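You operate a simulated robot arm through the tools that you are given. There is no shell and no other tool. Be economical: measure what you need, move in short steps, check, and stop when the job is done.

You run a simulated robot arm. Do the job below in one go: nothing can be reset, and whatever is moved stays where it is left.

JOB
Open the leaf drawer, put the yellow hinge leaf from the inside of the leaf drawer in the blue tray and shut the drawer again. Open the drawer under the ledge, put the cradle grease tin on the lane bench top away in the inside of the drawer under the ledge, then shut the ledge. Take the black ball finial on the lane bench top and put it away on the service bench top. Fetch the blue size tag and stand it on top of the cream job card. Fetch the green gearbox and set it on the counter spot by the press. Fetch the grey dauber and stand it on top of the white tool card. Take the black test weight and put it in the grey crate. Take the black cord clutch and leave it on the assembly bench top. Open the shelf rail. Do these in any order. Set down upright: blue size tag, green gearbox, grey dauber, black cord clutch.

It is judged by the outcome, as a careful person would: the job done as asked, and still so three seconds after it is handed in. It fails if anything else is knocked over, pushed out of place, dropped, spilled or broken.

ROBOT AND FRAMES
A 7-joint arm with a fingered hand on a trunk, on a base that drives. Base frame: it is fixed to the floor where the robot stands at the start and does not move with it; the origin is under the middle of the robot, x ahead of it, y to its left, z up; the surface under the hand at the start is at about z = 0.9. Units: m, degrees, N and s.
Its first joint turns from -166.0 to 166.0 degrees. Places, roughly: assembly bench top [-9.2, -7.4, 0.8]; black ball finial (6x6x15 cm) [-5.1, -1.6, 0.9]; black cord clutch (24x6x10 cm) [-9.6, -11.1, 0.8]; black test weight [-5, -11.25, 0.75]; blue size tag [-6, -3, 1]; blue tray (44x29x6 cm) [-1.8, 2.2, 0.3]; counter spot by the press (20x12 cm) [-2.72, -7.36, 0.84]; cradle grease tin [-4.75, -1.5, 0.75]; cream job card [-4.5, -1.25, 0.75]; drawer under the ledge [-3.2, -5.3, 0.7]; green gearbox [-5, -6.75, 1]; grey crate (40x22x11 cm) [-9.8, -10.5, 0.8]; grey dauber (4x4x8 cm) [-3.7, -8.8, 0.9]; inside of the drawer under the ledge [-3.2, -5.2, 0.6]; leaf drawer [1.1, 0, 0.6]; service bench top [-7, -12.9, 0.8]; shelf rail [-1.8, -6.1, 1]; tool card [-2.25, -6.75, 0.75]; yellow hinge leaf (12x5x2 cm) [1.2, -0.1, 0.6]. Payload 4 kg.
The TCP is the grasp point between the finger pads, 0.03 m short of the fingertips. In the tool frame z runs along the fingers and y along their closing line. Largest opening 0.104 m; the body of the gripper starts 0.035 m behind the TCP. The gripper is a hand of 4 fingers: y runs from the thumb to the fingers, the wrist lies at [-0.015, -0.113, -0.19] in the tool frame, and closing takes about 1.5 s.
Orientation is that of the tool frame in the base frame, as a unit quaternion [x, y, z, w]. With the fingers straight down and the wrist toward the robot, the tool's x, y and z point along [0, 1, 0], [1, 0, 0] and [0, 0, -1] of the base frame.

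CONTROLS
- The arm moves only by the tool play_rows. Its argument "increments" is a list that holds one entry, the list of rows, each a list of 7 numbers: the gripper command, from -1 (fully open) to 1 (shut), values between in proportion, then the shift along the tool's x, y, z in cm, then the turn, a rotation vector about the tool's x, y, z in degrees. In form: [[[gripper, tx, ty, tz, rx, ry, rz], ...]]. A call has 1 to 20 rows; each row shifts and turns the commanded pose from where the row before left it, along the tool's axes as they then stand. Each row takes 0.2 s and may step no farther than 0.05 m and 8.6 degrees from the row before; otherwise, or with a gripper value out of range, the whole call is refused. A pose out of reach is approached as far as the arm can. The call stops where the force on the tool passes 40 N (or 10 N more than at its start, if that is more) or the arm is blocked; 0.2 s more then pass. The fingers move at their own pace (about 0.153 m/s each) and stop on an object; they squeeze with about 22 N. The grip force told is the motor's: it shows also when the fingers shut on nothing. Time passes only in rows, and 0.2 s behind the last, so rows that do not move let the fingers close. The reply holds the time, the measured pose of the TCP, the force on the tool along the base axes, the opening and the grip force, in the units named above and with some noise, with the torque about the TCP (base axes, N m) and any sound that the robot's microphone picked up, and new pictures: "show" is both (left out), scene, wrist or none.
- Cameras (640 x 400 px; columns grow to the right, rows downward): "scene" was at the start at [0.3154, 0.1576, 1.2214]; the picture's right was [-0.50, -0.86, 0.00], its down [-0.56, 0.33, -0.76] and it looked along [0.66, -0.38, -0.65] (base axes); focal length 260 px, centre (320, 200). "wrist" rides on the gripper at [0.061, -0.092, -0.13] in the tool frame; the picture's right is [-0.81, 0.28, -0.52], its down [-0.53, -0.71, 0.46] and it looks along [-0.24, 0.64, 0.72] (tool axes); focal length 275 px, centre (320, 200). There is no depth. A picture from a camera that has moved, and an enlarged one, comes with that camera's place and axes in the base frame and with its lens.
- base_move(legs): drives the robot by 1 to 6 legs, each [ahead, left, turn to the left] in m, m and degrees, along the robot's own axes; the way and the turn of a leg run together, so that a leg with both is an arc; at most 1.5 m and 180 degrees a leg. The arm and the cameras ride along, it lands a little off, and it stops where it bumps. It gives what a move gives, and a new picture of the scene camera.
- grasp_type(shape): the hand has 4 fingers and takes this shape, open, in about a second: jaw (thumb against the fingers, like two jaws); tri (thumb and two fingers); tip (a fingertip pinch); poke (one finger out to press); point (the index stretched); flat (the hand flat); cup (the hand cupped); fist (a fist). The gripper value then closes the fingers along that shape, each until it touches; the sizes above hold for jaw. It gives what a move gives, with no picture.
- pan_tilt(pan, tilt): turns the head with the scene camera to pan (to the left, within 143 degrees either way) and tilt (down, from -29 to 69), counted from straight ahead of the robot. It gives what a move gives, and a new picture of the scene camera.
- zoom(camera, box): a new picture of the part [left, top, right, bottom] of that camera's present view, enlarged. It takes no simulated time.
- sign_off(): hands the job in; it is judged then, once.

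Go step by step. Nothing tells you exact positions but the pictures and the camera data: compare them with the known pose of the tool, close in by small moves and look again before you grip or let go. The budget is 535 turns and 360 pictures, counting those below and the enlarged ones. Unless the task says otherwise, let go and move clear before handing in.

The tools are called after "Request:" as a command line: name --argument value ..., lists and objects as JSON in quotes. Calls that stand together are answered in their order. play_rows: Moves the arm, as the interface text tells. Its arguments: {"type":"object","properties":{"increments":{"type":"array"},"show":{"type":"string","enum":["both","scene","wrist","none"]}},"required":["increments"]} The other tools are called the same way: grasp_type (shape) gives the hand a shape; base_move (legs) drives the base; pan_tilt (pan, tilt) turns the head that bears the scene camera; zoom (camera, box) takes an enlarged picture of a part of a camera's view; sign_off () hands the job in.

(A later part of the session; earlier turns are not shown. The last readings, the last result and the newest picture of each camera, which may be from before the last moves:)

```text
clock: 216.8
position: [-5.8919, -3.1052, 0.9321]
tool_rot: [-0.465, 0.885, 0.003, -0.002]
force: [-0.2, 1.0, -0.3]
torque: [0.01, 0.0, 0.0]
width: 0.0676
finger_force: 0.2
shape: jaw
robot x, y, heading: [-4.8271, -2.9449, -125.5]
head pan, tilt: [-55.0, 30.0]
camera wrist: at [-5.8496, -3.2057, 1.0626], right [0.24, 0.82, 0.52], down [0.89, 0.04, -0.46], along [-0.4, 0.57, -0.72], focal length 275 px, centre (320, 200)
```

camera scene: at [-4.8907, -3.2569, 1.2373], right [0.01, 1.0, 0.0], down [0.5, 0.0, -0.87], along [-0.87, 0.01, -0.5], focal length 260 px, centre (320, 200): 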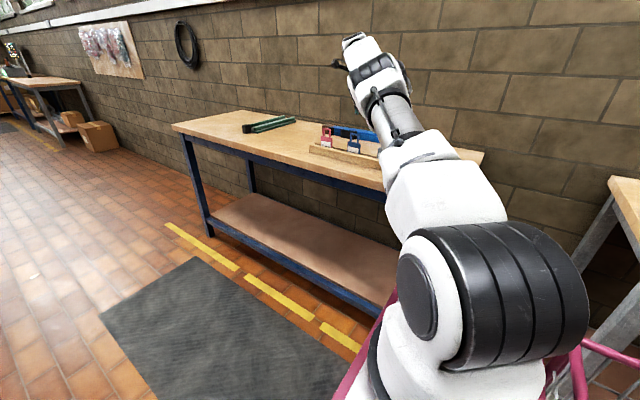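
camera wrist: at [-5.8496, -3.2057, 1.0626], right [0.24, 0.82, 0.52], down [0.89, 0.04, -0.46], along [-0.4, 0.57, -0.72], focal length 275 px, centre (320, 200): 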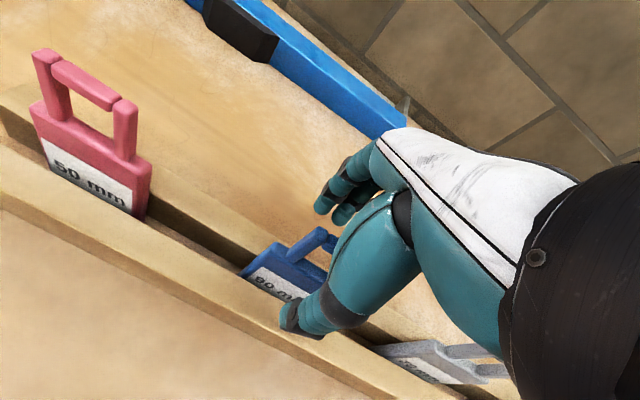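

Request:
play_rows --increments '[[[-0.3, 0, 0, 1, 0, 0, 0], [1, 0, 0, 0, 0, 0, 0], [1, 0, 0, 0, 0, 0, 0], [1, 0, 0, 0, 0, 0, 0], [1, 0, 0, 0, 0, 0, 0], [1, 0, 0, 0, 0, 0, 0], [1, 0, 0, 0, 0, 0, 0], [1, 0, 0, 0, 0, 0, 0]]]' --show "wrist"

```text
clock: 218.6
position: [-5.8918, -3.1058, 0.921]
tool_rot: [-0.466, 0.885, 0.002, -0.003]
force: [2.6, -2.8, -0.2]
torque: [-0.05, -0.12, 0.06]
width: 0.0064
finger_force: 21.7
shape: jaw
robot x, y, heading: [-4.823, -2.9432, -125.2]
head pan, tilt: [-55.0, 30.0]
camera wrist: at [-5.8494, -3.2063, 1.0522], right [0.24, 0.82, 0.52], down [0.89, 0.04, -0.46], along [-0.4, 0.57, -0.72], focal length 275 px, centre (320, 200)
```

wrist: 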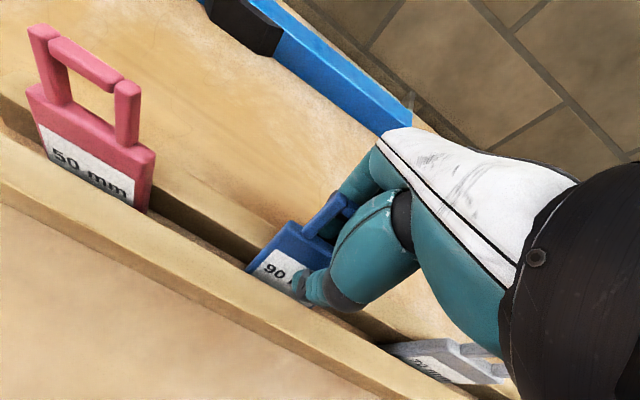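

Request:
play_rows --increments '[[[1, 0, 0, -1, 0, 0, 0], [1, 0, 0, -2, 0, 0, 0], [1, 0, 0, -3, 0, 0, 0], [1, 0, 0, -3, 0, 0, 0], [1, 0, 0, -3, 0, 0, 0], [1, 0, 0, 0, 0, 0, 0]]]' --show "wrist"

Request:
zoom --camera "wrist" --box '[200, 170, 400, 320]'

```text
clock: 220.0
position: [-5.8895, -3.1049, 1.0457]
tool_rot: [-0.465, 0.885, 0.002, -0.003]
force: [-0.9, -0.2, -0.8]
torque: [0.01, 0.03, -0.02]
width: 0.0059
finger_force: 21.7
shape: jaw
robot x, y, heading: [-4.8267, -2.9442, -125.4]
head pan, tilt: [-55.0, 30.0]
camera wrist: at [-5.8479, -3.206, 1.1753], right [0.24, 0.82, 0.52], down [0.89, 0.04, -0.46], along [-0.4, 0.57, -0.72], focal length 275 px, centre (320, 200)
```

wrist: 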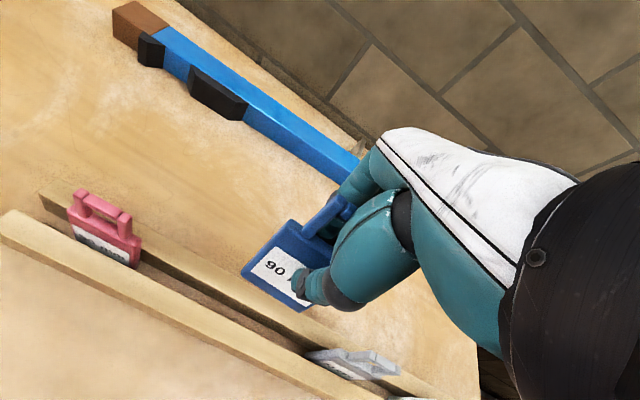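

```text
2.67 times, centred on (300, 245) of wrist
camera zoom: at [-5.8479, -3.206, 1.1753], right [0.24, 0.82, 0.52], down [0.89, 0.04, -0.46], along [-0.4, 0.57, -0.72], focal length 734 px, centre (373, 80)
```

zoom: 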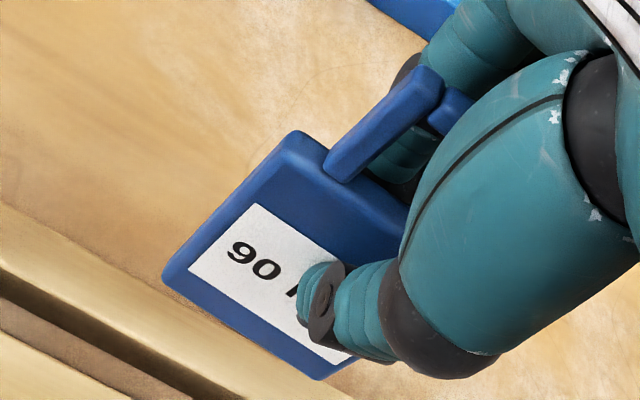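

Got the blue tag. I'll pull the hand back over the lane, then reverse to the lane bench.

Request:
play_rows --increments '[[[1, 0, -4, -1, 0, 0, 0], [1, 0, -4.5, -1, 0, 0, 0], [1, 0, -4.5, 0, 0, 0, 0], [1, 0, -4.5, 0, 0, 0, 0], [1, 0, -4.5, 0, 0, 0, 0], [1, 0, -4.5, 0, 0, 0, 0], [1, 0, -4, 0, 0, 0, 0]]]' --show "none"

Request:
base_move --legs '[[-1.14, 0.08, 0], [-1.13, 0, 0]]'

Request:
play_rows --increments '[[[1, 0, 0, 0, 0, 0, 0]]]' --show "wrist"

```text
clock: 221.6
position: [-5.637, -3.277, 1.0607]
tool_rot: [-0.465, 0.885, 0.003, -0.002]
force: [-1.1, 0.4, -0.8]
torque: [-0.02, 0.01, 0.02]
width: 0.006
finger_force: 22.2
shape: jaw
robot x, y, heading: [-4.829, -2.9439, -125.4]
head pan, tilt: [-55.0, 30.0]
```

```text
clock: 232.9
position: [-4.2594, -1.4541, 1.0601]
tool_rot: [-0.474, 0.88, 0.003, -0.002]
force: [0.3, -0.4, 0.3]
torque: [-0.01, 0.0, -0.01]
width: 0.0059
finger_force: 22.3
shape: jaw
robot x, y, heading: [-3.455, -1.105, -124.4]
head pan, tilt: [-55.0, 30.0]
camera scene: at [-3.514, -1.4198, 1.2373], right [-0.01, 1.0, 0.0], down [0.5, 0.01, -0.87], along [-0.87, -0.01, -0.5], focal length 260 px, centre (320, 200)
```

scene: 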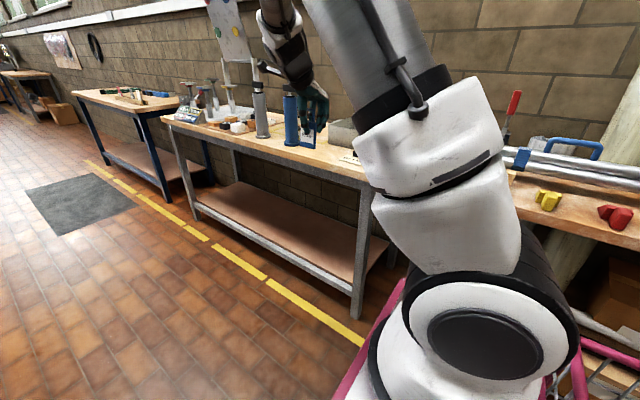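

```text
clock: 233.3
position: [-4.2601, -1.4544, 1.0614]
tool_rot: [-0.474, 0.881, 0.002, -0.002]
force: [-0.3, -0.4, -0.4]
torque: [-0.01, 0.02, 0.02]
width: 0.0063
finger_force: 22.6
shape: jaw
robot x, y, heading: [-3.46, -1.1081, -124.2]
head pan, tilt: [-55.0, 30.0]
camera wrist: at [-4.216, -1.5541, 1.1902], right [0.22, 0.83, 0.52], down [0.89, 0.05, -0.46], along [-0.41, 0.56, -0.72], focal length 275 px, centre (320, 200)
```

wrist: 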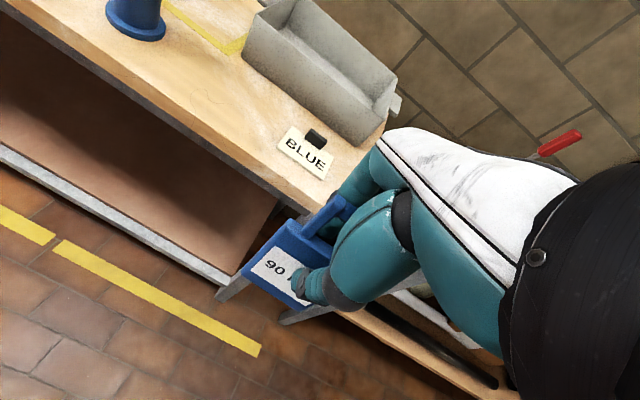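

Request:
play_rows --increments '[[[1, 0, 4.5, 0, 0, 0, 0], [1, 0, 4.5, 0, 0, 0, 0], [1, 0, 4.5, 0, 0, 0, 0], [1, 0, 4.5, 0, 0, 0, 0], [1, 0, 4.5, 0, 0, 0, 0], [1, 0, 3.5, 0, 0, 0, 0], [1, 0, 2.5, 0, 0, 0, 0], [1, 0, 0, 0, 0, 0, 0]]]'

```text
clock: 235.1
position: [-4.5006, -1.2979, 1.0618]
tool_rot: [-0.475, 0.88, 0.002, -0.003]
force: [0.3, 0.4, -0.6]
torque: [-0.02, 0.01, 0.0]
width: 0.0056
finger_force: 22.0
shape: jaw
robot x, y, heading: [-3.4572, -1.106, -124.6]
head pan, tilt: [-55.0, 30.0]
camera scene: at [-3.5141, -1.4198, 1.2373], right [-0.01, 1.0, 0.0], down [0.5, 0.01, -0.87], along [-0.87, -0.01, -0.5], focal length 260 px, centre (320, 200)
camera wrist: at [-4.4558, -1.3974, 1.1918], right [0.22, 0.83, 0.52], down [0.89, 0.05, -0.46], along [-0.41, 0.56, -0.72], focal length 275 px, centre (320, 200)
```

scene: 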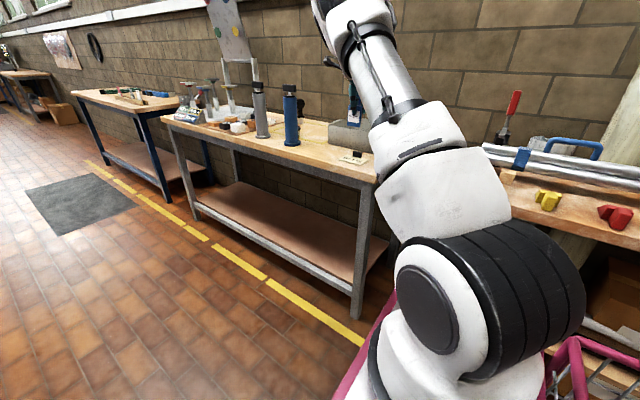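
wrist: 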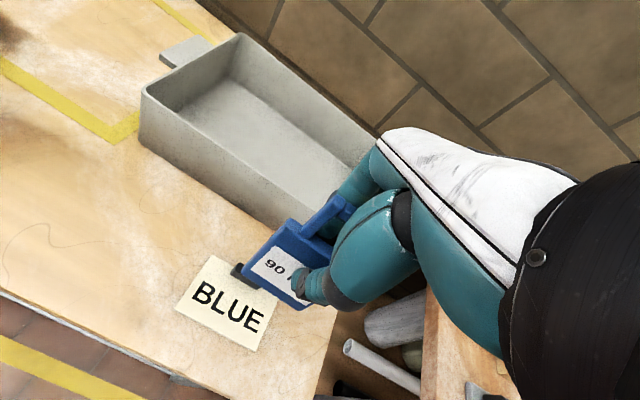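

Request:
zoom --camera "scene" --box '[310, 70, 400, 180]'

Request:
zoom --camera "wrist" --box '[160, 200, 360, 360]'

```text
3.64 times, centred on (355, 125) of scene
camera zoom: at [-3.5141, -1.4198, 1.2373], right [-0.01, 1.0, 0.0], down [0.5, 0.01, -0.87], along [-0.87, -0.01, -0.5], focal length 944 px, centre (193, 473)
```

zoom: 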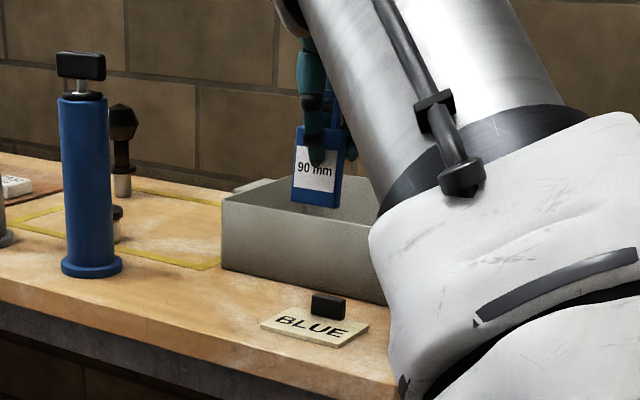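

```text
2.50 times, centred on (260, 280) of wrist
camera zoom: at [-4.4558, -1.3974, 1.1918], right [0.22, 0.83, 0.52], down [0.89, 0.05, -0.46], along [-0.41, 0.56, -0.72], focal length 688 px, centre (470, 0)
```

zoom: 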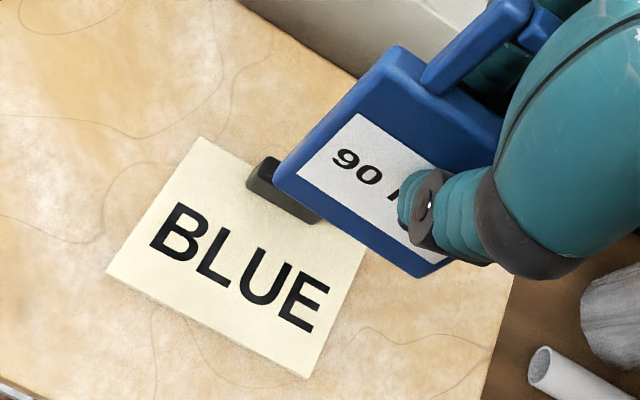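

The tag hangs about 12° off vertical in the grip. I'll pitch the hand to set it upright, then check.

Request:
play_rows --increments '[[[1, 0.2, -0.6, 0, -6, 0, 0], [1, 0, 0, 0, -6, 0, 0], [1, 0, -0.4, 2, 0, 0, 0], [1, 0, -0.4, 2, 0, 0, 0], [1, 0, 0, 0, 0, 0, 0]]]'

Request:
zoom --camera "scene" --box '[310, 70, 400, 180]'

Request:
zoom --camera "wrist" --box '[160, 200, 360, 360]'

```text
clock: 236.3
position: [-4.4967, -1.3032, 1.0219]
tool_rot: [-0.472, 0.875, 0.094, -0.052]
force: [0.1, -0.1, -0.8]
torque: [-0.01, -0.01, 0.0]
width: 0.006
finger_force: 22.1
shape: jaw
robot x, y, heading: [-3.4567, -1.1089, -124.2]
head pan, tilt: [-55.0, 30.0]
camera scene: at [-3.5141, -1.4198, 1.2373], right [-0.01, 1.0, 0.0], down [0.5, 0.01, -0.87], along [-0.87, -0.01, -0.5], focal length 260 px, centre (320, 200)
camera wrist: at [-4.4306, -1.4175, 1.1288], right [0.31, 0.76, 0.56], down [0.79, 0.11, -0.6], along [-0.52, 0.63, -0.57], focal length 275 px, centre (320, 200)
```

scene: 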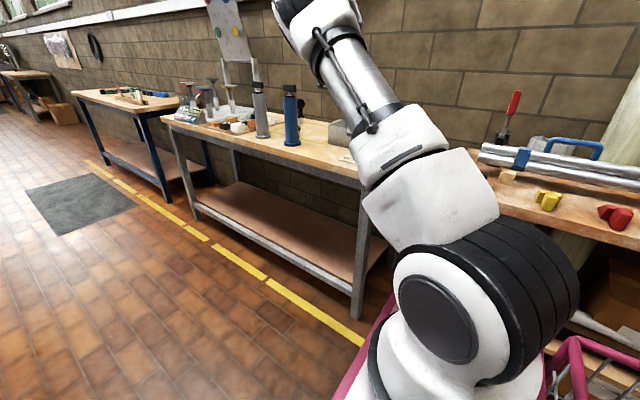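
wrist: 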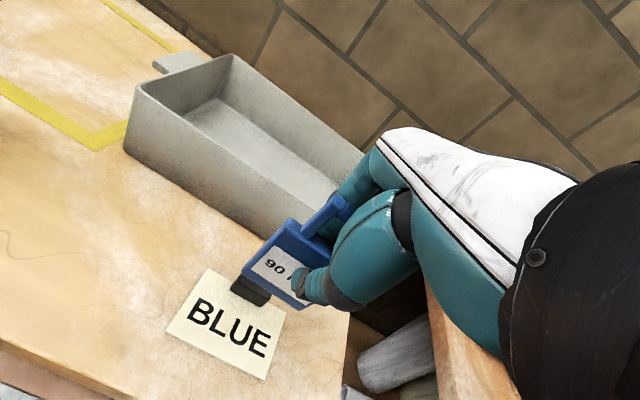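

```text
3.64 times, centred on (355, 125) of scene
camera zoom: at [-3.5141, -1.4198, 1.2373], right [-0.01, 1.0, 0.0], down [0.5, 0.01, -0.87], along [-0.87, -0.01, -0.5], focal length 944 px, centre (193, 473)
```

zoom: 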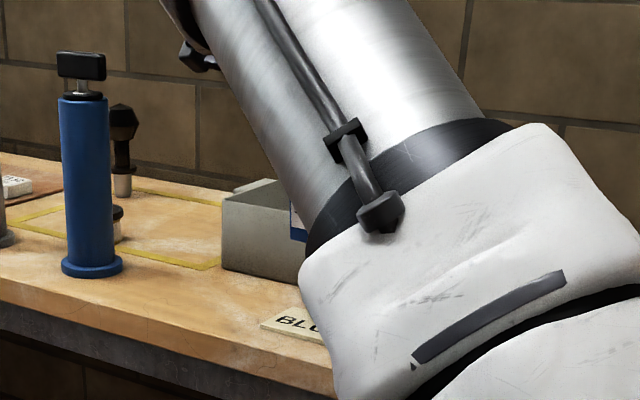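

```text
2.50 times, centred on (260, 280) of wrist
camera zoom: at [-4.4306, -1.4175, 1.1288], right [0.31, 0.76, 0.56], down [0.79, 0.11, -0.6], along [-0.52, 0.63, -0.57], focal length 688 px, centre (470, 0)
```

zoom: 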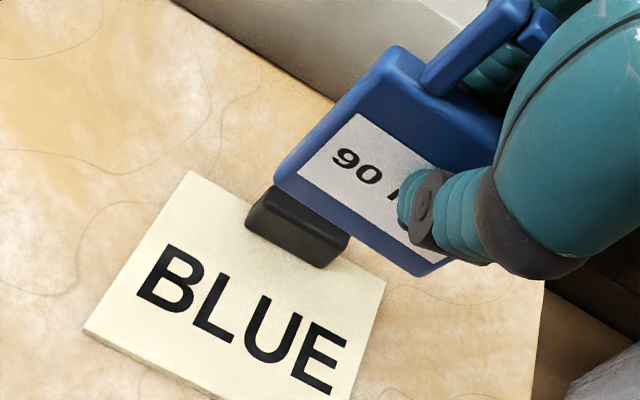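

Request:
play_rows --increments '[[[1, 0, -0.42, 1.96, 0, 0, 0], [1, 0, -0.42, 1.96, 0, 0, 0], [1, 0, -0.42, 1.96, 0, 0, 0], [1, 0, -0.31, 1.47, 0, 0, 0], [1, 0, 0, 0, 0, 0, 0]]]' --show "wrist"

Request:
zoom --camera "wrist" --box '[160, 180, 360, 340]'

```text
clock: 237.5
position: [-4.4963, -1.3042, 0.9459]
tool_rot: [-0.471, 0.875, 0.094, -0.052]
force: [-0.4, -0.4, 0.7]
torque: [0.04, 0.0, 0.02]
width: 0.0057
finger_force: 21.7
shape: jaw
robot x, y, heading: [-3.4579, -1.1102, -124.2]
head pan, tilt: [-55.0, 30.0]
camera wrist: at [-4.4305, -1.4171, 1.0536], right [0.31, 0.76, 0.56], down [0.79, 0.11, -0.6], along [-0.52, 0.63, -0.57], focal length 275 px, centre (320, 200)
```

wrist: 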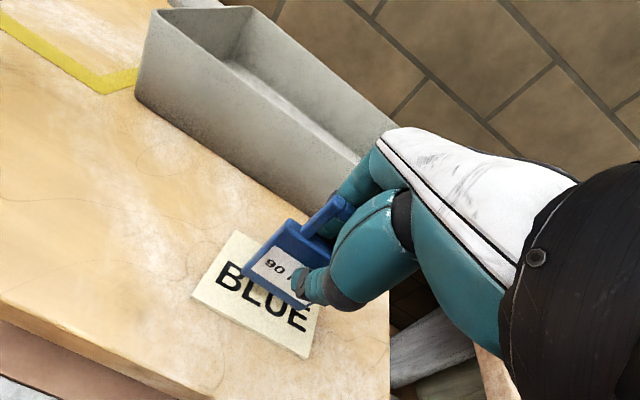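

```text
2.50 times, centred on (260, 260) of wrist
camera zoom: at [-4.4305, -1.4171, 1.0536], right [0.31, 0.76, 0.56], down [0.79, 0.11, -0.6], along [-0.52, 0.63, -0.57], focal length 688 px, centre (470, 50)
```

zoom: 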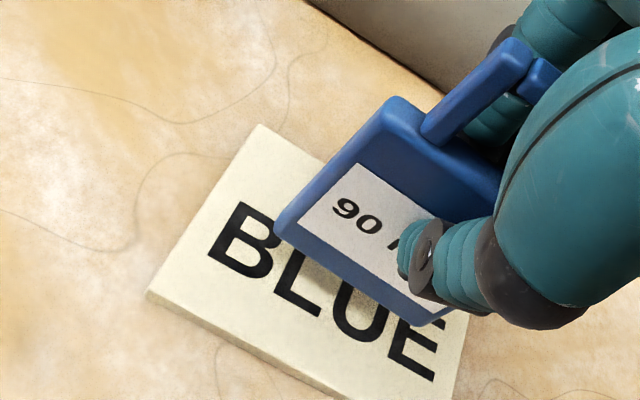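

Request:
play_rows --increments '[[[1, 0, -0.06, 0.3, 0, 0, 0], [1, 0, -0.06, 0.3, 0, 0, 0], [1, 0, 0, 0, 0, 0, 0]]]' --show "none"

Request:
zoom --camera "wrist" --box '[160, 180, 360, 340]'

```text
clock: 238.3
position: [-4.4971, -1.3025, 0.9397]
tool_rot: [-0.472, 0.875, 0.094, -0.052]
force: [0.0, -0.3, -0.2]
torque: [-0.04, -0.01, -0.02]
width: 0.0058
finger_force: 21.6
shape: jaw
robot x, y, heading: [-3.4515, -1.1082, -124.3]
head pan, tilt: [-55.0, 30.0]
```

```text
2.50 times, centred on (260, 260) of wrist
camera zoom: at [-4.4315, -1.4157, 1.0479], right [0.31, 0.76, 0.56], down [0.79, 0.11, -0.6], along [-0.52, 0.63, -0.57], focal length 688 px, centre (470, 50)
```

zoom: 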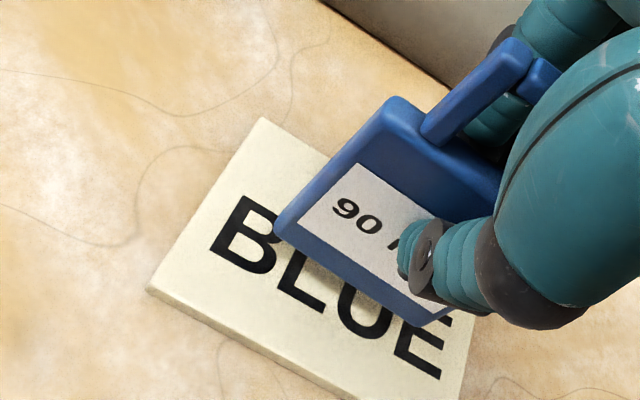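

Request:
play_rows --increments '[[[1, 0, -0.06, 0.3, 0, 0, 0], [1, 0, -0.06, 0.3, 0, 0, 0], [1, 0, -0.06, 0.3, 0, 0, 0], [1, 0, 0, 0, 0, 0, 0]]]' --show "none"

Request:
zoom --camera "wrist" --box '[160, 180, 360, 340]'

```text
clock: 239.3
position: [-4.4963, -1.3001, 0.9315]
tool_rot: [-0.471, 0.875, 0.094, -0.052]
force: [-0.1, 0.3, 0.2]
torque: [0.01, 0.03, 0.02]
width: 0.0056
finger_force: 22.2
shape: jaw
robot x, y, heading: [-3.4595, -1.1103, -124.2]
head pan, tilt: [-55.0, 30.0]
```

```text
2.50 times, centred on (260, 260) of wrist
camera zoom: at [-4.4312, -1.4146, 1.0387], right [0.31, 0.76, 0.56], down [0.79, 0.11, -0.6], along [-0.52, 0.63, -0.57], focal length 688 px, centre (470, 50)
```

zoom: 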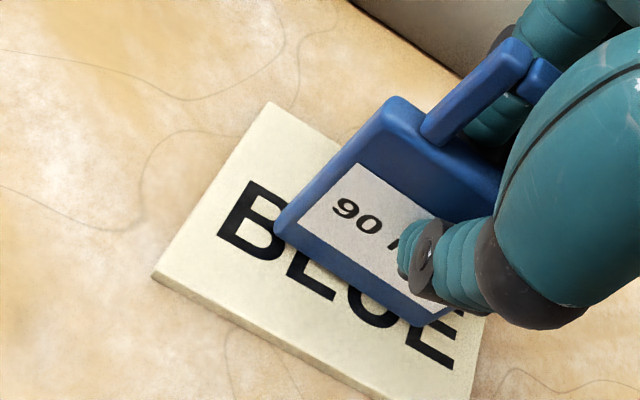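

Request:
play_rows --increments '[[[1, 0, -0.06, 0.3, 0, 0, 0], [1, 0, -0.06, 0.3, 0, 0, 0], [1, 0, 0, 0, 0, 0, 0]]]' --show "none"

Request:
play_rows --increments '[[[1, 0, -0.06, 0.3, 0, 0, 0], [1, 0, 0, 0, 0, 0, 0]]]' --show "none"

Request:
zoom --camera "wrist" --box '[160, 180, 360, 340]'

```text
clock: 240.1
position: [-4.4958, -1.3016, 0.9271]
tool_rot: [-0.471, 0.875, 0.095, -0.054]
force: [0.6, 0.3, 21.6]
torque: [-0.04, -0.12, 0.01]
width: 0.0067
finger_force: 22.3
shape: jaw
robot x, y, heading: [-3.4531, -1.106, -124.3]
head pan, tilt: [-55.0, 30.0]
```

```text
clock: 240.7
position: [-4.4953, -1.3, 0.9257]
tool_rot: [-0.471, 0.875, 0.096, -0.054]
force: [1.6, 2.2, 38.4]
torque: [0.02, -0.19, 0.06]
width: 0.0087
finger_force: 22.0
shape: jaw
robot x, y, heading: [-3.4522, -1.1078, -124.2]
head pan, tilt: [-55.0, 30.0]
```

```text
2.50 times, centred on (260, 260) of wrist
camera zoom: at [-4.4305, -1.4147, 1.0329], right [0.32, 0.76, 0.56], down [0.79, 0.11, -0.6], along [-0.53, 0.63, -0.57], focal length 688 px, centre (470, 50)
```

zoom: 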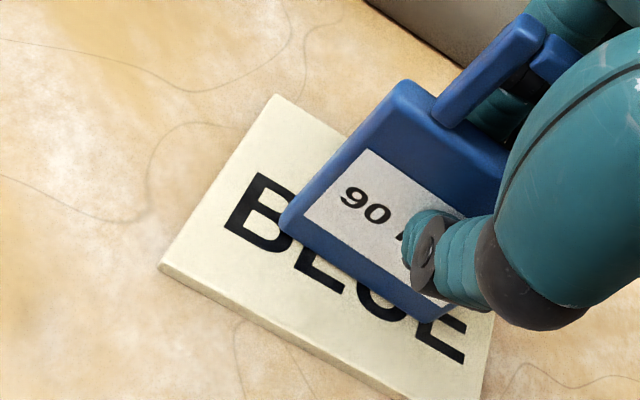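

Request:
play_rows --increments '[[[1, 0, 0.04, -0.25, 0, 0, 0], [1, 0, 0, 0, 0, 0, 0], [0.8, 0, 0, 0, 0, 0, 0], [0.7, 0, 0, 0, 0, 0, 0], [0.6, 0, 0, 0, 0, 0, 0], [0.5, 0, 0, 0, 0, 0, 0], [0.4, 0, 0, 0, 0, 0, 0], [0.4, 0, 0, 0, 0, 0, 0]]]' --show "none"

Request:
zoom --camera "wrist" --box '[160, 180, 360, 340]'

```text
clock: 242.5
position: [-4.4954, -1.3019, 0.9247]
tool_rot: [-0.471, 0.876, 0.094, -0.052]
force: [0.0, -0.1, 0.2]
torque: [0.01, 0.02, 0.01]
width: 0.0307
finger_force: 0.0
shape: jaw
robot x, y, heading: [-3.4565, -1.1068, -124.3]
head pan, tilt: [-55.0, 30.0]
```

```text
2.50 times, centred on (260, 260) of wrist
camera zoom: at [-4.4308, -1.4157, 1.0326], right [0.31, 0.76, 0.56], down [0.79, 0.11, -0.6], along [-0.52, 0.63, -0.57], focal length 688 px, centre (470, 50)
```

zoom: 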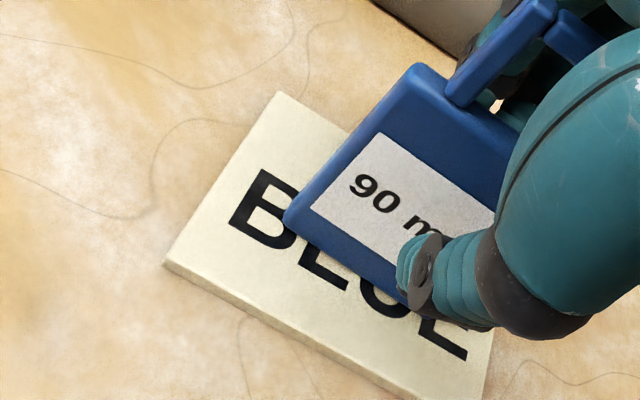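

Request:
play_rows --increments '[[[0.2, 0, 0, 0, 0, 0, 0], [0, 0, 0, 0, 0, 0, 0], [0, 0, 0, 0, 0, 0, 0]]]' --show "none"

Request:
zoom --camera "wrist" --box '[160, 180, 360, 340]'

```text
clock: 243.3
position: [-4.4967, -1.3033, 0.9244]
tool_rot: [-0.472, 0.875, 0.094, -0.053]
force: [-0.5, 0.4, 0.1]
torque: [0.0, -0.01, -0.02]
width: 0.0516
finger_force: 0.1
shape: jaw
robot x, y, heading: [-3.4501, -1.11, -124.3]
head pan, tilt: [-55.0, 30.0]
```

```text
2.50 times, centred on (260, 260) of wrist
camera zoom: at [-4.4308, -1.4157, 1.0327], right [0.31, 0.76, 0.56], down [0.79, 0.11, -0.6], along [-0.52, 0.63, -0.57], focal length 688 px, centre (470, 50)
```

zoom: 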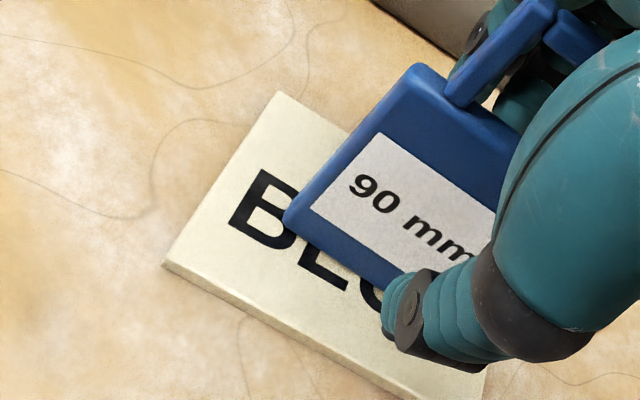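

Request:
play_rows --increments '[[[0, 0, 0.2, -1, 0, 0, 0], [0, 0, 0.3, -1.5, 0, 0, 0], [0, 0, 0.42, -2, 0, 0, 0], [0, 0, 0.42, -2, 0, 0, 0], [0, 0, 0.42, -2, 0, 0, 0], [0, 0, 0.5, -3, 0, 0, 0], [0, 0, 0, -3, 0, 0, 0], [-1, 0, -4, 0, 6, 0, 0], [-1, 0, -4, 0, 6, 0, 0], [-1, 0, -4, 0, 0, 0, 0], [-1, 0, -4, 0, 0, 0, 0]]]'

Request:
zoom --camera "scene" --box '[230, 60, 400, 180]'

```text
clock: 245.7
position: [-4.3561, -1.3946, 1.0559]
tool_rot: [-0.474, 0.881, 0.003, -0.003]
force: [-0.5, -0.4, 0.4]
torque: [-0.03, -0.01, 0.0]
width: 0.1038
finger_force: 0.0
shape: jaw
robot x, y, heading: [-3.4565, -1.1079, -124.4]
head pan, tilt: [-55.0, 30.0]
camera scene: at [-3.5146, -1.4197, 1.2374], right [-0.01, 1.0, 0.0], down [0.5, 0.01, -0.87], along [-0.87, -0.01, -0.5], focal length 260 px, centre (320, 200)
camera wrist: at [-4.3118, -1.4937, 1.1868], right [0.22, 0.83, 0.52], down [0.89, 0.05, -0.46], along [-0.41, 0.56, -0.72], focal length 275 px, centre (320, 200)
```

scene: 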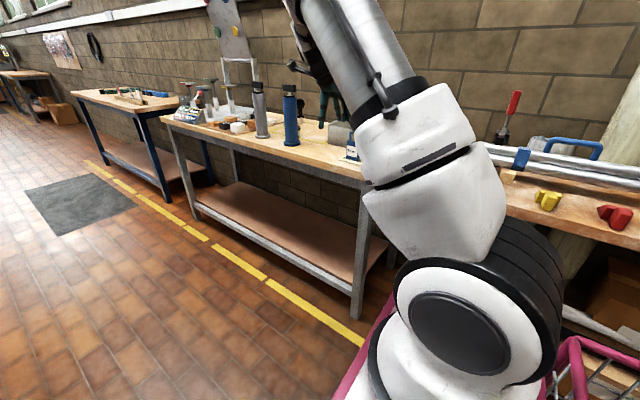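
wrist: 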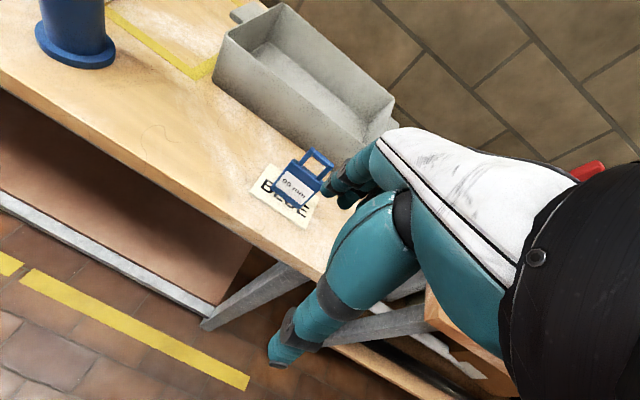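

```text
3.33 times, centred on (315, 120) of scene
camera zoom: at [-3.5146, -1.4197, 1.2374], right [-0.01, 1.0, 0.0], down [0.5, 0.01, -0.87], along [-0.87, -0.01, -0.5], focal length 866 px, centre (337, 467)
```

zoom: 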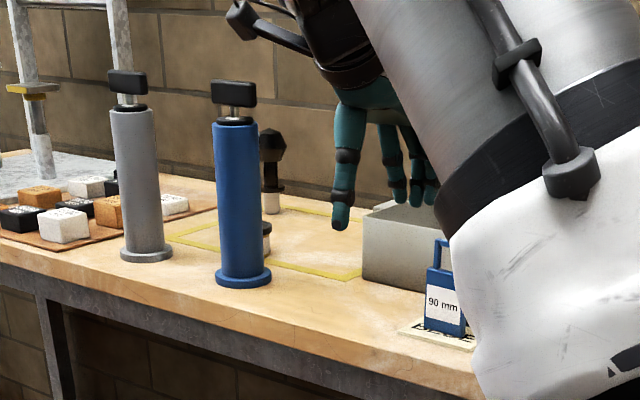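

The blue tag stands on the card. Next is the grease tin, behind the blue bottle; I'll pull the hand back and move along the bench for a view from above.

Request:
play_rows --increments '[[[-1, 0, -4.5, -2, 0, 0, 0], [-1, 0, -4.5, -3, 0, 0, 0], [-1, 0, -4.5, -3, 0, 0, 0], [-1, 0, -4.5, -3, 0, 0, 0], [-1, 0, 0, -3, 0, 0, 0]]]' --show "none"

Request:
base_move --legs '[[0.43, 0, 0], [0, -0.15, 0]]'

Request:
play_rows --increments '[[[-1, 0, 0, 0, 0, 0, 0]]]' --show "wrist"

```text
refused: row 2 steps farther than a row can; nothing moved
```

```text
clock: 249.4
position: [-4.7329, -1.6692, 1.0583]
tool_rot: [-0.471, 0.882, 0.002, -0.003]
force: [0.5, 0.7, -1.2]
torque: [0.04, -0.01, -0.02]
width: 0.1039
finger_force: 0.1
shape: jaw
robot x, y, heading: [-3.8285, -1.3862, -124.7]
head pan, tilt: [-55.0, 30.0]
camera scene: at [-3.8904, -1.6992, 1.2373], right [-0.01, 1.0, 0.0], down [0.5, 0.0, -0.87], along [-0.87, -0.01, -0.5], focal length 260 px, centre (320, 200)
```

scene: 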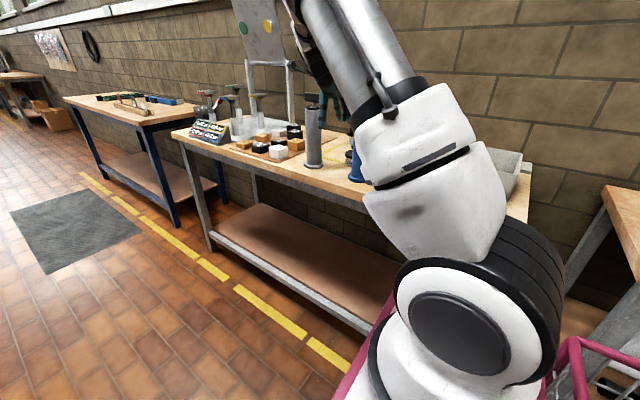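

```text
clock: 249.8
position: [-4.7331, -1.6682, 1.0572]
tool_rot: [-0.471, 0.882, 0.003, -0.003]
force: [-1.1, 0.1, -1.0]
torque: [-0.02, -0.02, -0.01]
width: 0.1041
finger_force: 0.0
shape: jaw
robot x, y, heading: [-3.8293, -1.3858, -124.6]
head pan, tilt: [-55.0, 30.0]
camera wrist: at [-4.6884, -1.7686, 1.187], right [0.23, 0.83, 0.52], down [0.89, 0.05, -0.46], along [-0.41, 0.56, -0.72], focal length 275 px, centre (320, 200)
```

wrist: 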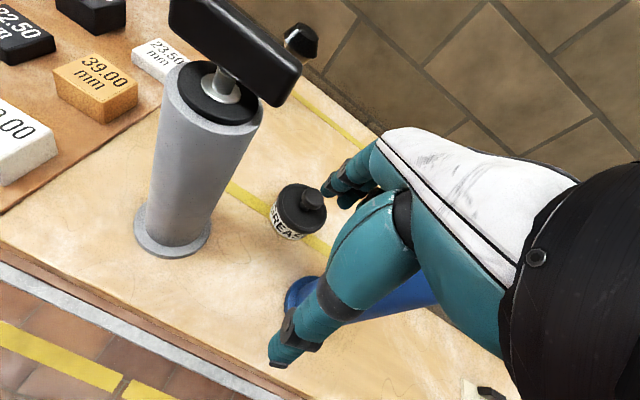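

Request:
zoom --camera "scene" --box '[220, 60, 400, 200]'

```text
2.86 times, centred on (310, 130) of scene
camera zoom: at [-3.8904, -1.6992, 1.2373], right [-0.01, 1.0, 0.0], down [0.5, 0.0, -0.87], along [-0.87, -0.01, -0.5], focal length 742 px, centre (349, 400)
```

zoom: 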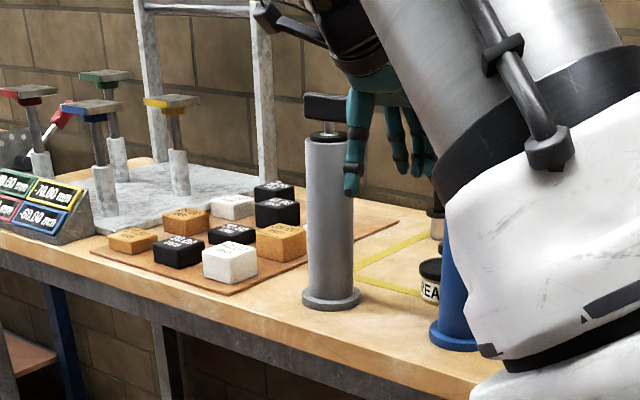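

Request:
play_rows --increments '[[[-1, 0, 0, -4, 0, 0, 0], [-1, 0, 0, -4, 0, 0, 0], [-1, 0, 0, -3.5, 0, 0, 0], [-1, 0, 4, 0, 0, 0, 5], [-1, 0, 4, 0, 0, 0, 4], [-1, -1, 3.9, 0, 0, 0, 0], [-1, 0, 0, 0, 6, 0, 0], [-1, 0, 0, 0, 6, 0, 0], [-1, 0, 0, 0, 0, 0, 0]]]'

```text
clock: 251.8
position: [-4.8163, -1.589, 1.174]
tool_rot: [-0.399, 0.911, -0.094, 0.04]
force: [-0.6, 0.8, -0.2]
torque: [-0.02, 0.02, -0.01]
width: 0.1037
finger_force: 0.1
shape: jaw
robot x, y, heading: [-3.8313, -1.3872, -124.7]
head pan, tilt: [-55.0, 30.0]
camera scene: at [-3.8905, -1.6992, 1.2373], right [-0.01, 1.0, 0.0], down [0.5, 0.0, -0.87], along [-0.87, -0.01, -0.5], focal length 260 px, centre (320, 200)
camera wrist: at [-4.8113, -1.6735, 1.3208], right [0.28, 0.85, 0.45], down [0.94, -0.15, -0.3], along [-0.19, 0.51, -0.84], focal length 275 px, centre (320, 200)
```

scene: 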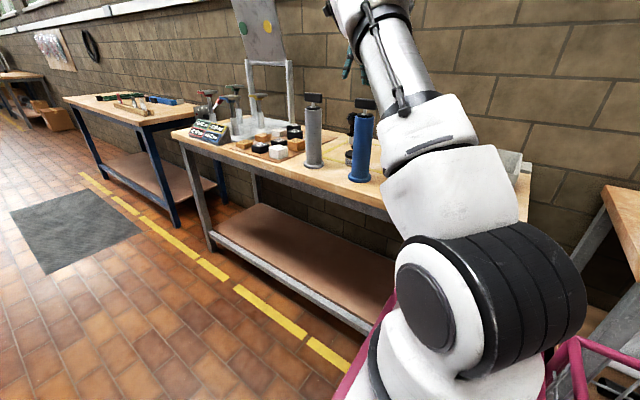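
wrist: 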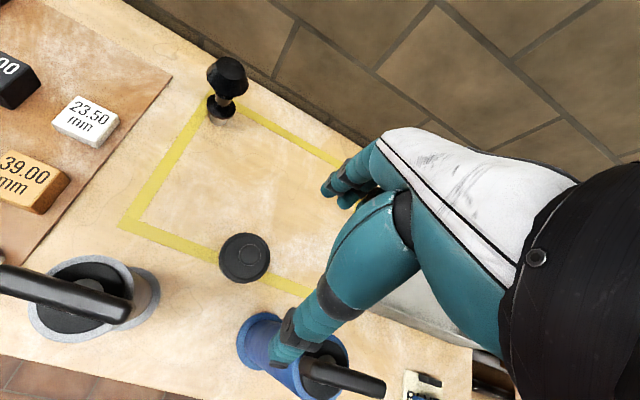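

Request:
play_rows --increments '[[[-1, 0, 0, 0, 0, -1.4, 6.8], [-1, 0, 0, 0, 0, -1.4, 6.8], [-1, 0, 0, 0, 6, 0, 0], [-1, 0, 0, 0, 0, 0, 0]]]' --show "wrist"

```text
clock: 252.8
position: [-4.8123, -1.586, 1.1717]
tool_rot: [-0.286, 0.946, -0.128, 0.088]
force: [-0.7, 0.1, -0.5]
torque: [-0.01, 0.05, -0.02]
width: 0.1037
finger_force: 0.0
shape: jaw
out of reach, approached as far as the arm can: row 3
robot x, y, heading: [-3.8309, -1.3889, -124.6]
head pan, tilt: [-55.0, 30.0]
camera wrist: at [-4.8448, -1.667, 1.3163], right [0.4, 0.78, 0.49], down [0.92, -0.36, -0.17], along [0.04, 0.52, -0.86], focal length 275 px, centre (320, 200)
```

wrist: 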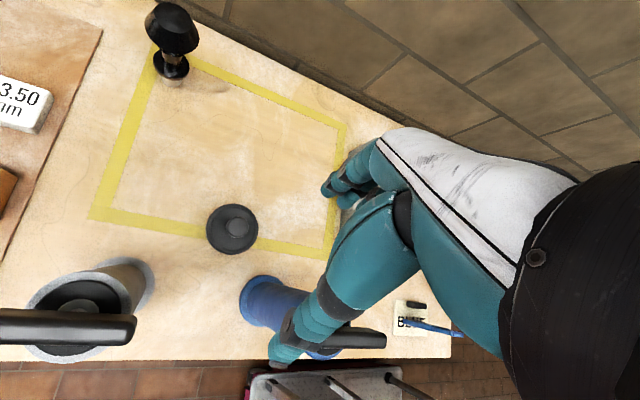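

Request:
play_rows --increments '[[[-1, 0.62, 1.5, 3.6, 0, 0, 0], [-1, 0.62, 1.5, 3.6, 0, 0, 0], [-1, 0.62, 1.5, 3.6, 0, 0, 0], [-1, 0.62, 1.5, 3.6, 0, 0, 0], [-1, 0, 0, 0, 0, 0, 0]]]'

```text
clock: 254.0
position: [-4.8281, -1.5803, 1.0117]
tool_rot: [-0.286, 0.946, -0.128, 0.087]
force: [-0.1, -0.1, 0.1]
torque: [0.01, 0.01, -0.02]
width: 0.1037
finger_force: 0.0
shape: jaw
robot x, y, heading: [-3.8306, -1.3843, -124.7]
head pan, tilt: [-55.0, 30.0]
camera scene: at [-3.8904, -1.6992, 1.2374], right [-0.01, 1.0, 0.0], down [0.5, 0.0, -0.87], along [-0.87, -0.01, -0.5], focal length 260 px, centre (320, 200)
camera wrist: at [-4.8615, -1.6605, 1.1578], right [0.4, 0.78, 0.49], down [0.92, -0.36, -0.18], along [0.04, 0.52, -0.86], focal length 275 px, centre (320, 200)
```

scene: 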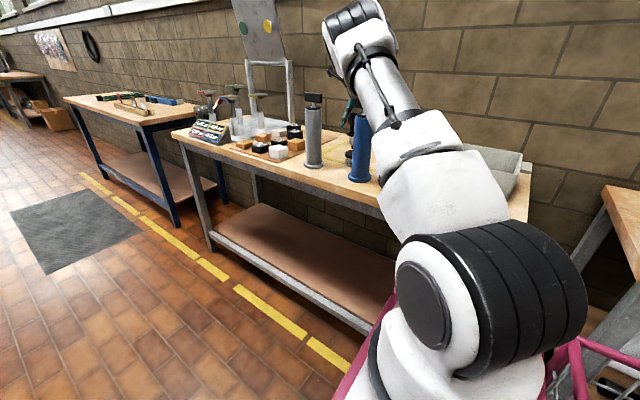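
wrist: 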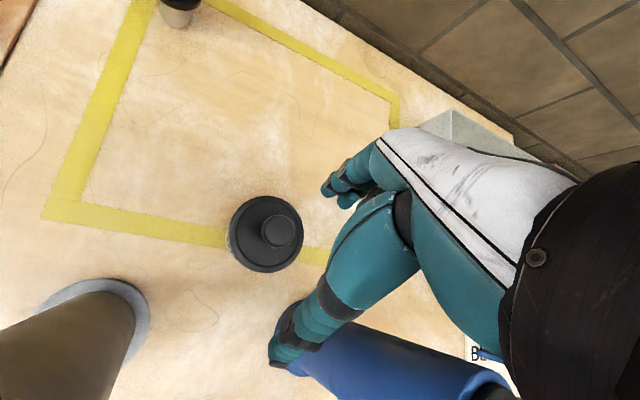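

Request:
zoom --camera "scene" --box '[290, 60, 450, 200]'

```text
2.86 times, centred on (370, 130) of scene
camera zoom: at [-3.8904, -1.6992, 1.2374], right [-0.01, 1.0, 0.0], down [0.5, 0.0, -0.87], along [-0.87, -0.01, -0.5], focal length 742 px, centre (177, 400)
```

zoom: 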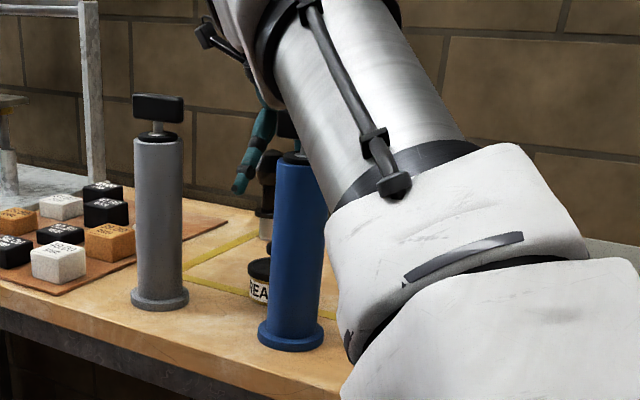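

Request:
play_rows --increments '[[[-1, 0, 0, 0, -8, 0, 0], [-1, 0, 0, 0, -8, 0, 0], [-1, 0, 0, 0, 0, 0, 0]]]' --show "wrist"

```text
clock: 254.8
position: [-4.8291, -1.5806, 1.0133]
tool_rot: [-0.295, 0.954, 0.005, 0.047]
force: [-0.2, 0.3, 0.4]
torque: [-0.04, 0.01, -0.01]
width: 0.104
finger_force: 0.0
shape: jaw
robot x, y, heading: [-3.8329, -1.3861, -124.4]
head pan, tilt: [-55.0, 30.0]
camera wrist: at [-4.8373, -1.6929, 1.1388], right [0.47, 0.66, 0.58], down [0.88, -0.27, -0.39], along [-0.1, 0.7, -0.71], focal length 275 px, centre (320, 200)
```

wrist: 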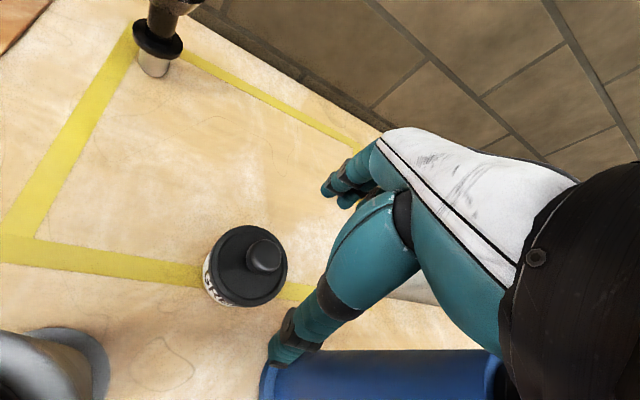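

Request:
play_rows --increments '[[[-1, 0.4, 0.4, 3, 0, 0, 0], [-1, 0.4, 0.4, 3, 0, 0, 0], [-1, 0.4, 0.4, 3, 0, 0, 0], [-1, 0.4, 0.3, 2, 0, 0, 0], [-1, 0, 0, 0, 0, 0, 0]]]' --show "wrist"

```text
clock: 255.6
position: [-4.8407, -1.5749, 0.9321]
tool_rot: [-0.295, 0.955, 0.006, 0.035]
force: [-2.0, 1.5, 5.4]
torque: [-1.05, -0.25, -0.26]
width: 0.1042
finger_force: 0.1
shape: jaw
robot x, y, heading: [-3.8309, -1.3881, -124.7]
head pan, tilt: [-55.0, 30.0]
stopped in row 4: the force on the tool passed its limit at 59 N (the readings are from after the stop); the commanded pose is now the measured one
camera wrist: at [-4.8477, -1.6873, 1.0591], right [0.48, 0.67, 0.57], down [0.87, -0.28, -0.41], along [-0.12, 0.69, -0.71], focal length 275 px, centre (320, 200)
```

wrist: 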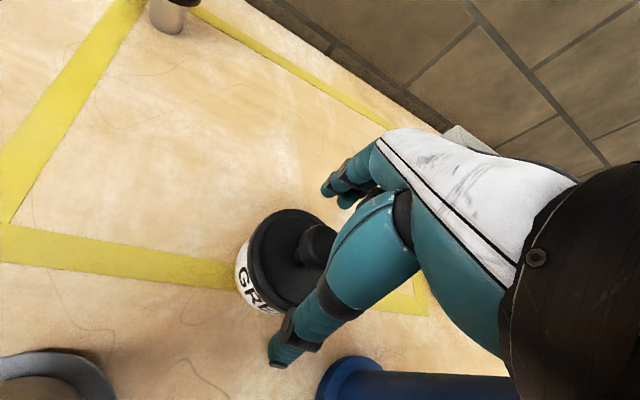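

Request:
zoom --camera "scene" --box '[290, 60, 450, 200]'

```text
2.86 times, centred on (370, 130) of scene
camera zoom: at [-3.8904, -1.6991, 1.2374], right [-0.01, 1.0, 0.0], down [0.5, 0.0, -0.87], along [-0.87, -0.01, -0.5], focal length 742 px, centre (177, 400)
```

zoom: 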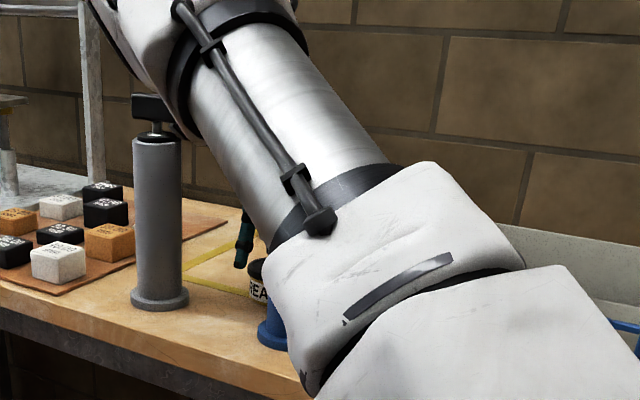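

Request:
play_rows --increments '[[[-1, 0, 0, -2, 0, 0, 0], [-1, 0, 0, -2, 0, 0, 0], [-1, 0, 0, -2, 0, 0, 0], [-1, 0, 0, 0, 0, 0, 0]]]' --show "scene"

Request:
zoom --camera "scene" --box '[290, 60, 450, 200]'

```text
clock: 256.6
position: [-4.8443, -1.5753, 0.9934]
tool_rot: [-0.295, 0.955, 0.006, 0.037]
force: [-0.6, 0.6, 0.5]
torque: [0.01, 0.02, -0.01]
width: 0.1038
finger_force: 0.1
shape: jaw
robot x, y, heading: [-3.8291, -1.3872, -124.8]
head pan, tilt: [-55.0, 30.0]
camera scene: at [-3.8905, -1.6992, 1.2373], right [-0.01, 1.0, 0.0], down [0.5, 0.0, -0.87], along [-0.87, -0.01, -0.5], focal length 260 px, centre (320, 200)
```

scene: 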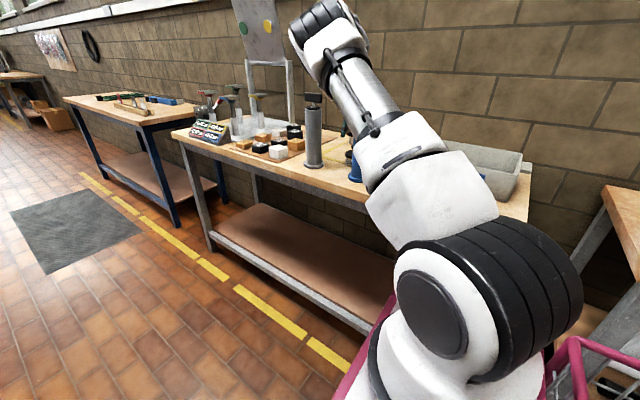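

```text
2.86 times, centred on (370, 130) of scene
camera zoom: at [-3.8905, -1.6992, 1.2373], right [-0.01, 1.0, 0.0], down [0.5, 0.0, -0.87], along [-0.87, -0.01, -0.5], focal length 742 px, centre (177, 400)
```

zoom: 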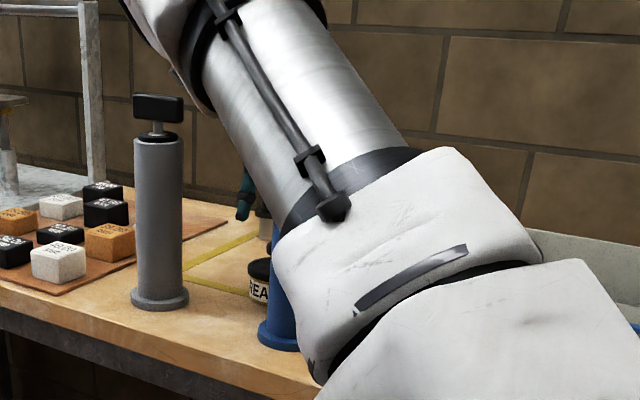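

Both bottles are still upright; the wrist had touched the grey bottle's handle. I'll raise the hand and try turning it so the wrist comes in from the open side of the marked area.

Request:
play_rows --increments '[[[-1, 0, 0, -4, 0, 0, 0], [-1, 0, 0, -4, 0, 0, 0], [-1, 0, 0, -4, 0, 0, 0], [-1, 0, 0, -4, 0, 0, 0], [-1, 0, 0, -4, 0, 0, 0], [-1, 0, 0, 0, 0, 0, -8], [-1, 0, 0, 0, 0, 0, -8], [-1, 0, 0, 0, 0, 0, -8], [-1, 0, 0, 0, 0, 0, -8], [-1, 0, 0, 0, 0, 0, -8], [-1, 0, 0, 0, 0, 0, -8], [-1, 0, 0, 0, 0, 0, -8], [-1, 0, 0, 0, 0, 0, -8], [-1, 0, 0, 0, 0, 0, 0]]]'

```text
clock: 259.6
position: [-4.8554, -1.5821, 1.1792]
tool_rot: [0.757, -0.652, 0.014, -0.033]
force: [-0.1, -0.7, 0.2]
torque: [-0.01, -0.05, 0.02]
width: 0.1041
finger_force: 0.1
shape: jaw
out of reach, approached as far as the arm can: row 5
robot x, y, heading: [-3.8295, -1.3897, -124.8]
head pan, tilt: [-55.0, 30.0]
camera scene: at [-3.8905, -1.6992, 1.2373], right [-0.01, 1.0, 0.0], down [0.5, 0.0, -0.87], along [-0.87, -0.01, -0.5], focal length 260 px, centre (320, 200)
camera wrist: at [-4.7622, -1.6315, 1.3145], right [-0.42, 0.75, 0.51], down [0.66, 0.64, -0.39], along [-0.62, 0.17, -0.76], focal length 275 px, centre (320, 200)
```

scene: 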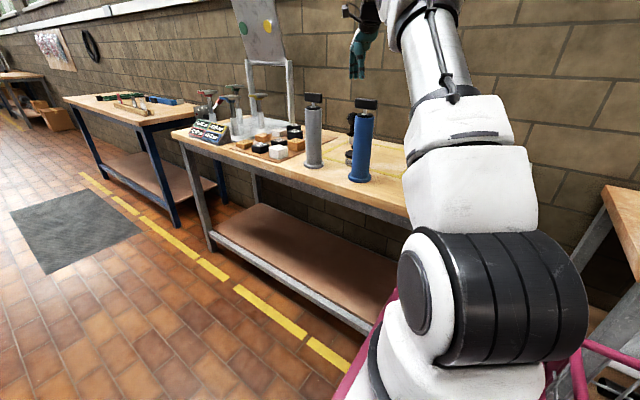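
wrist: 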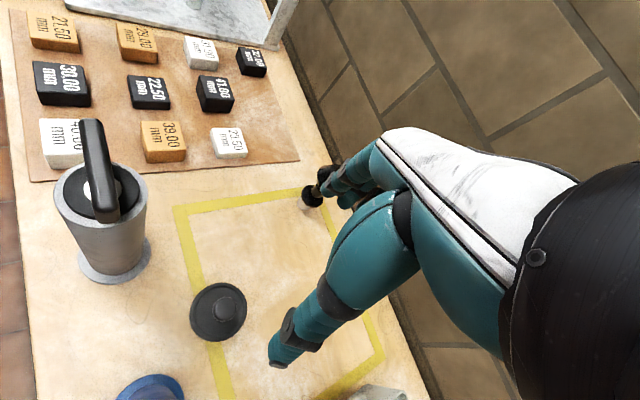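

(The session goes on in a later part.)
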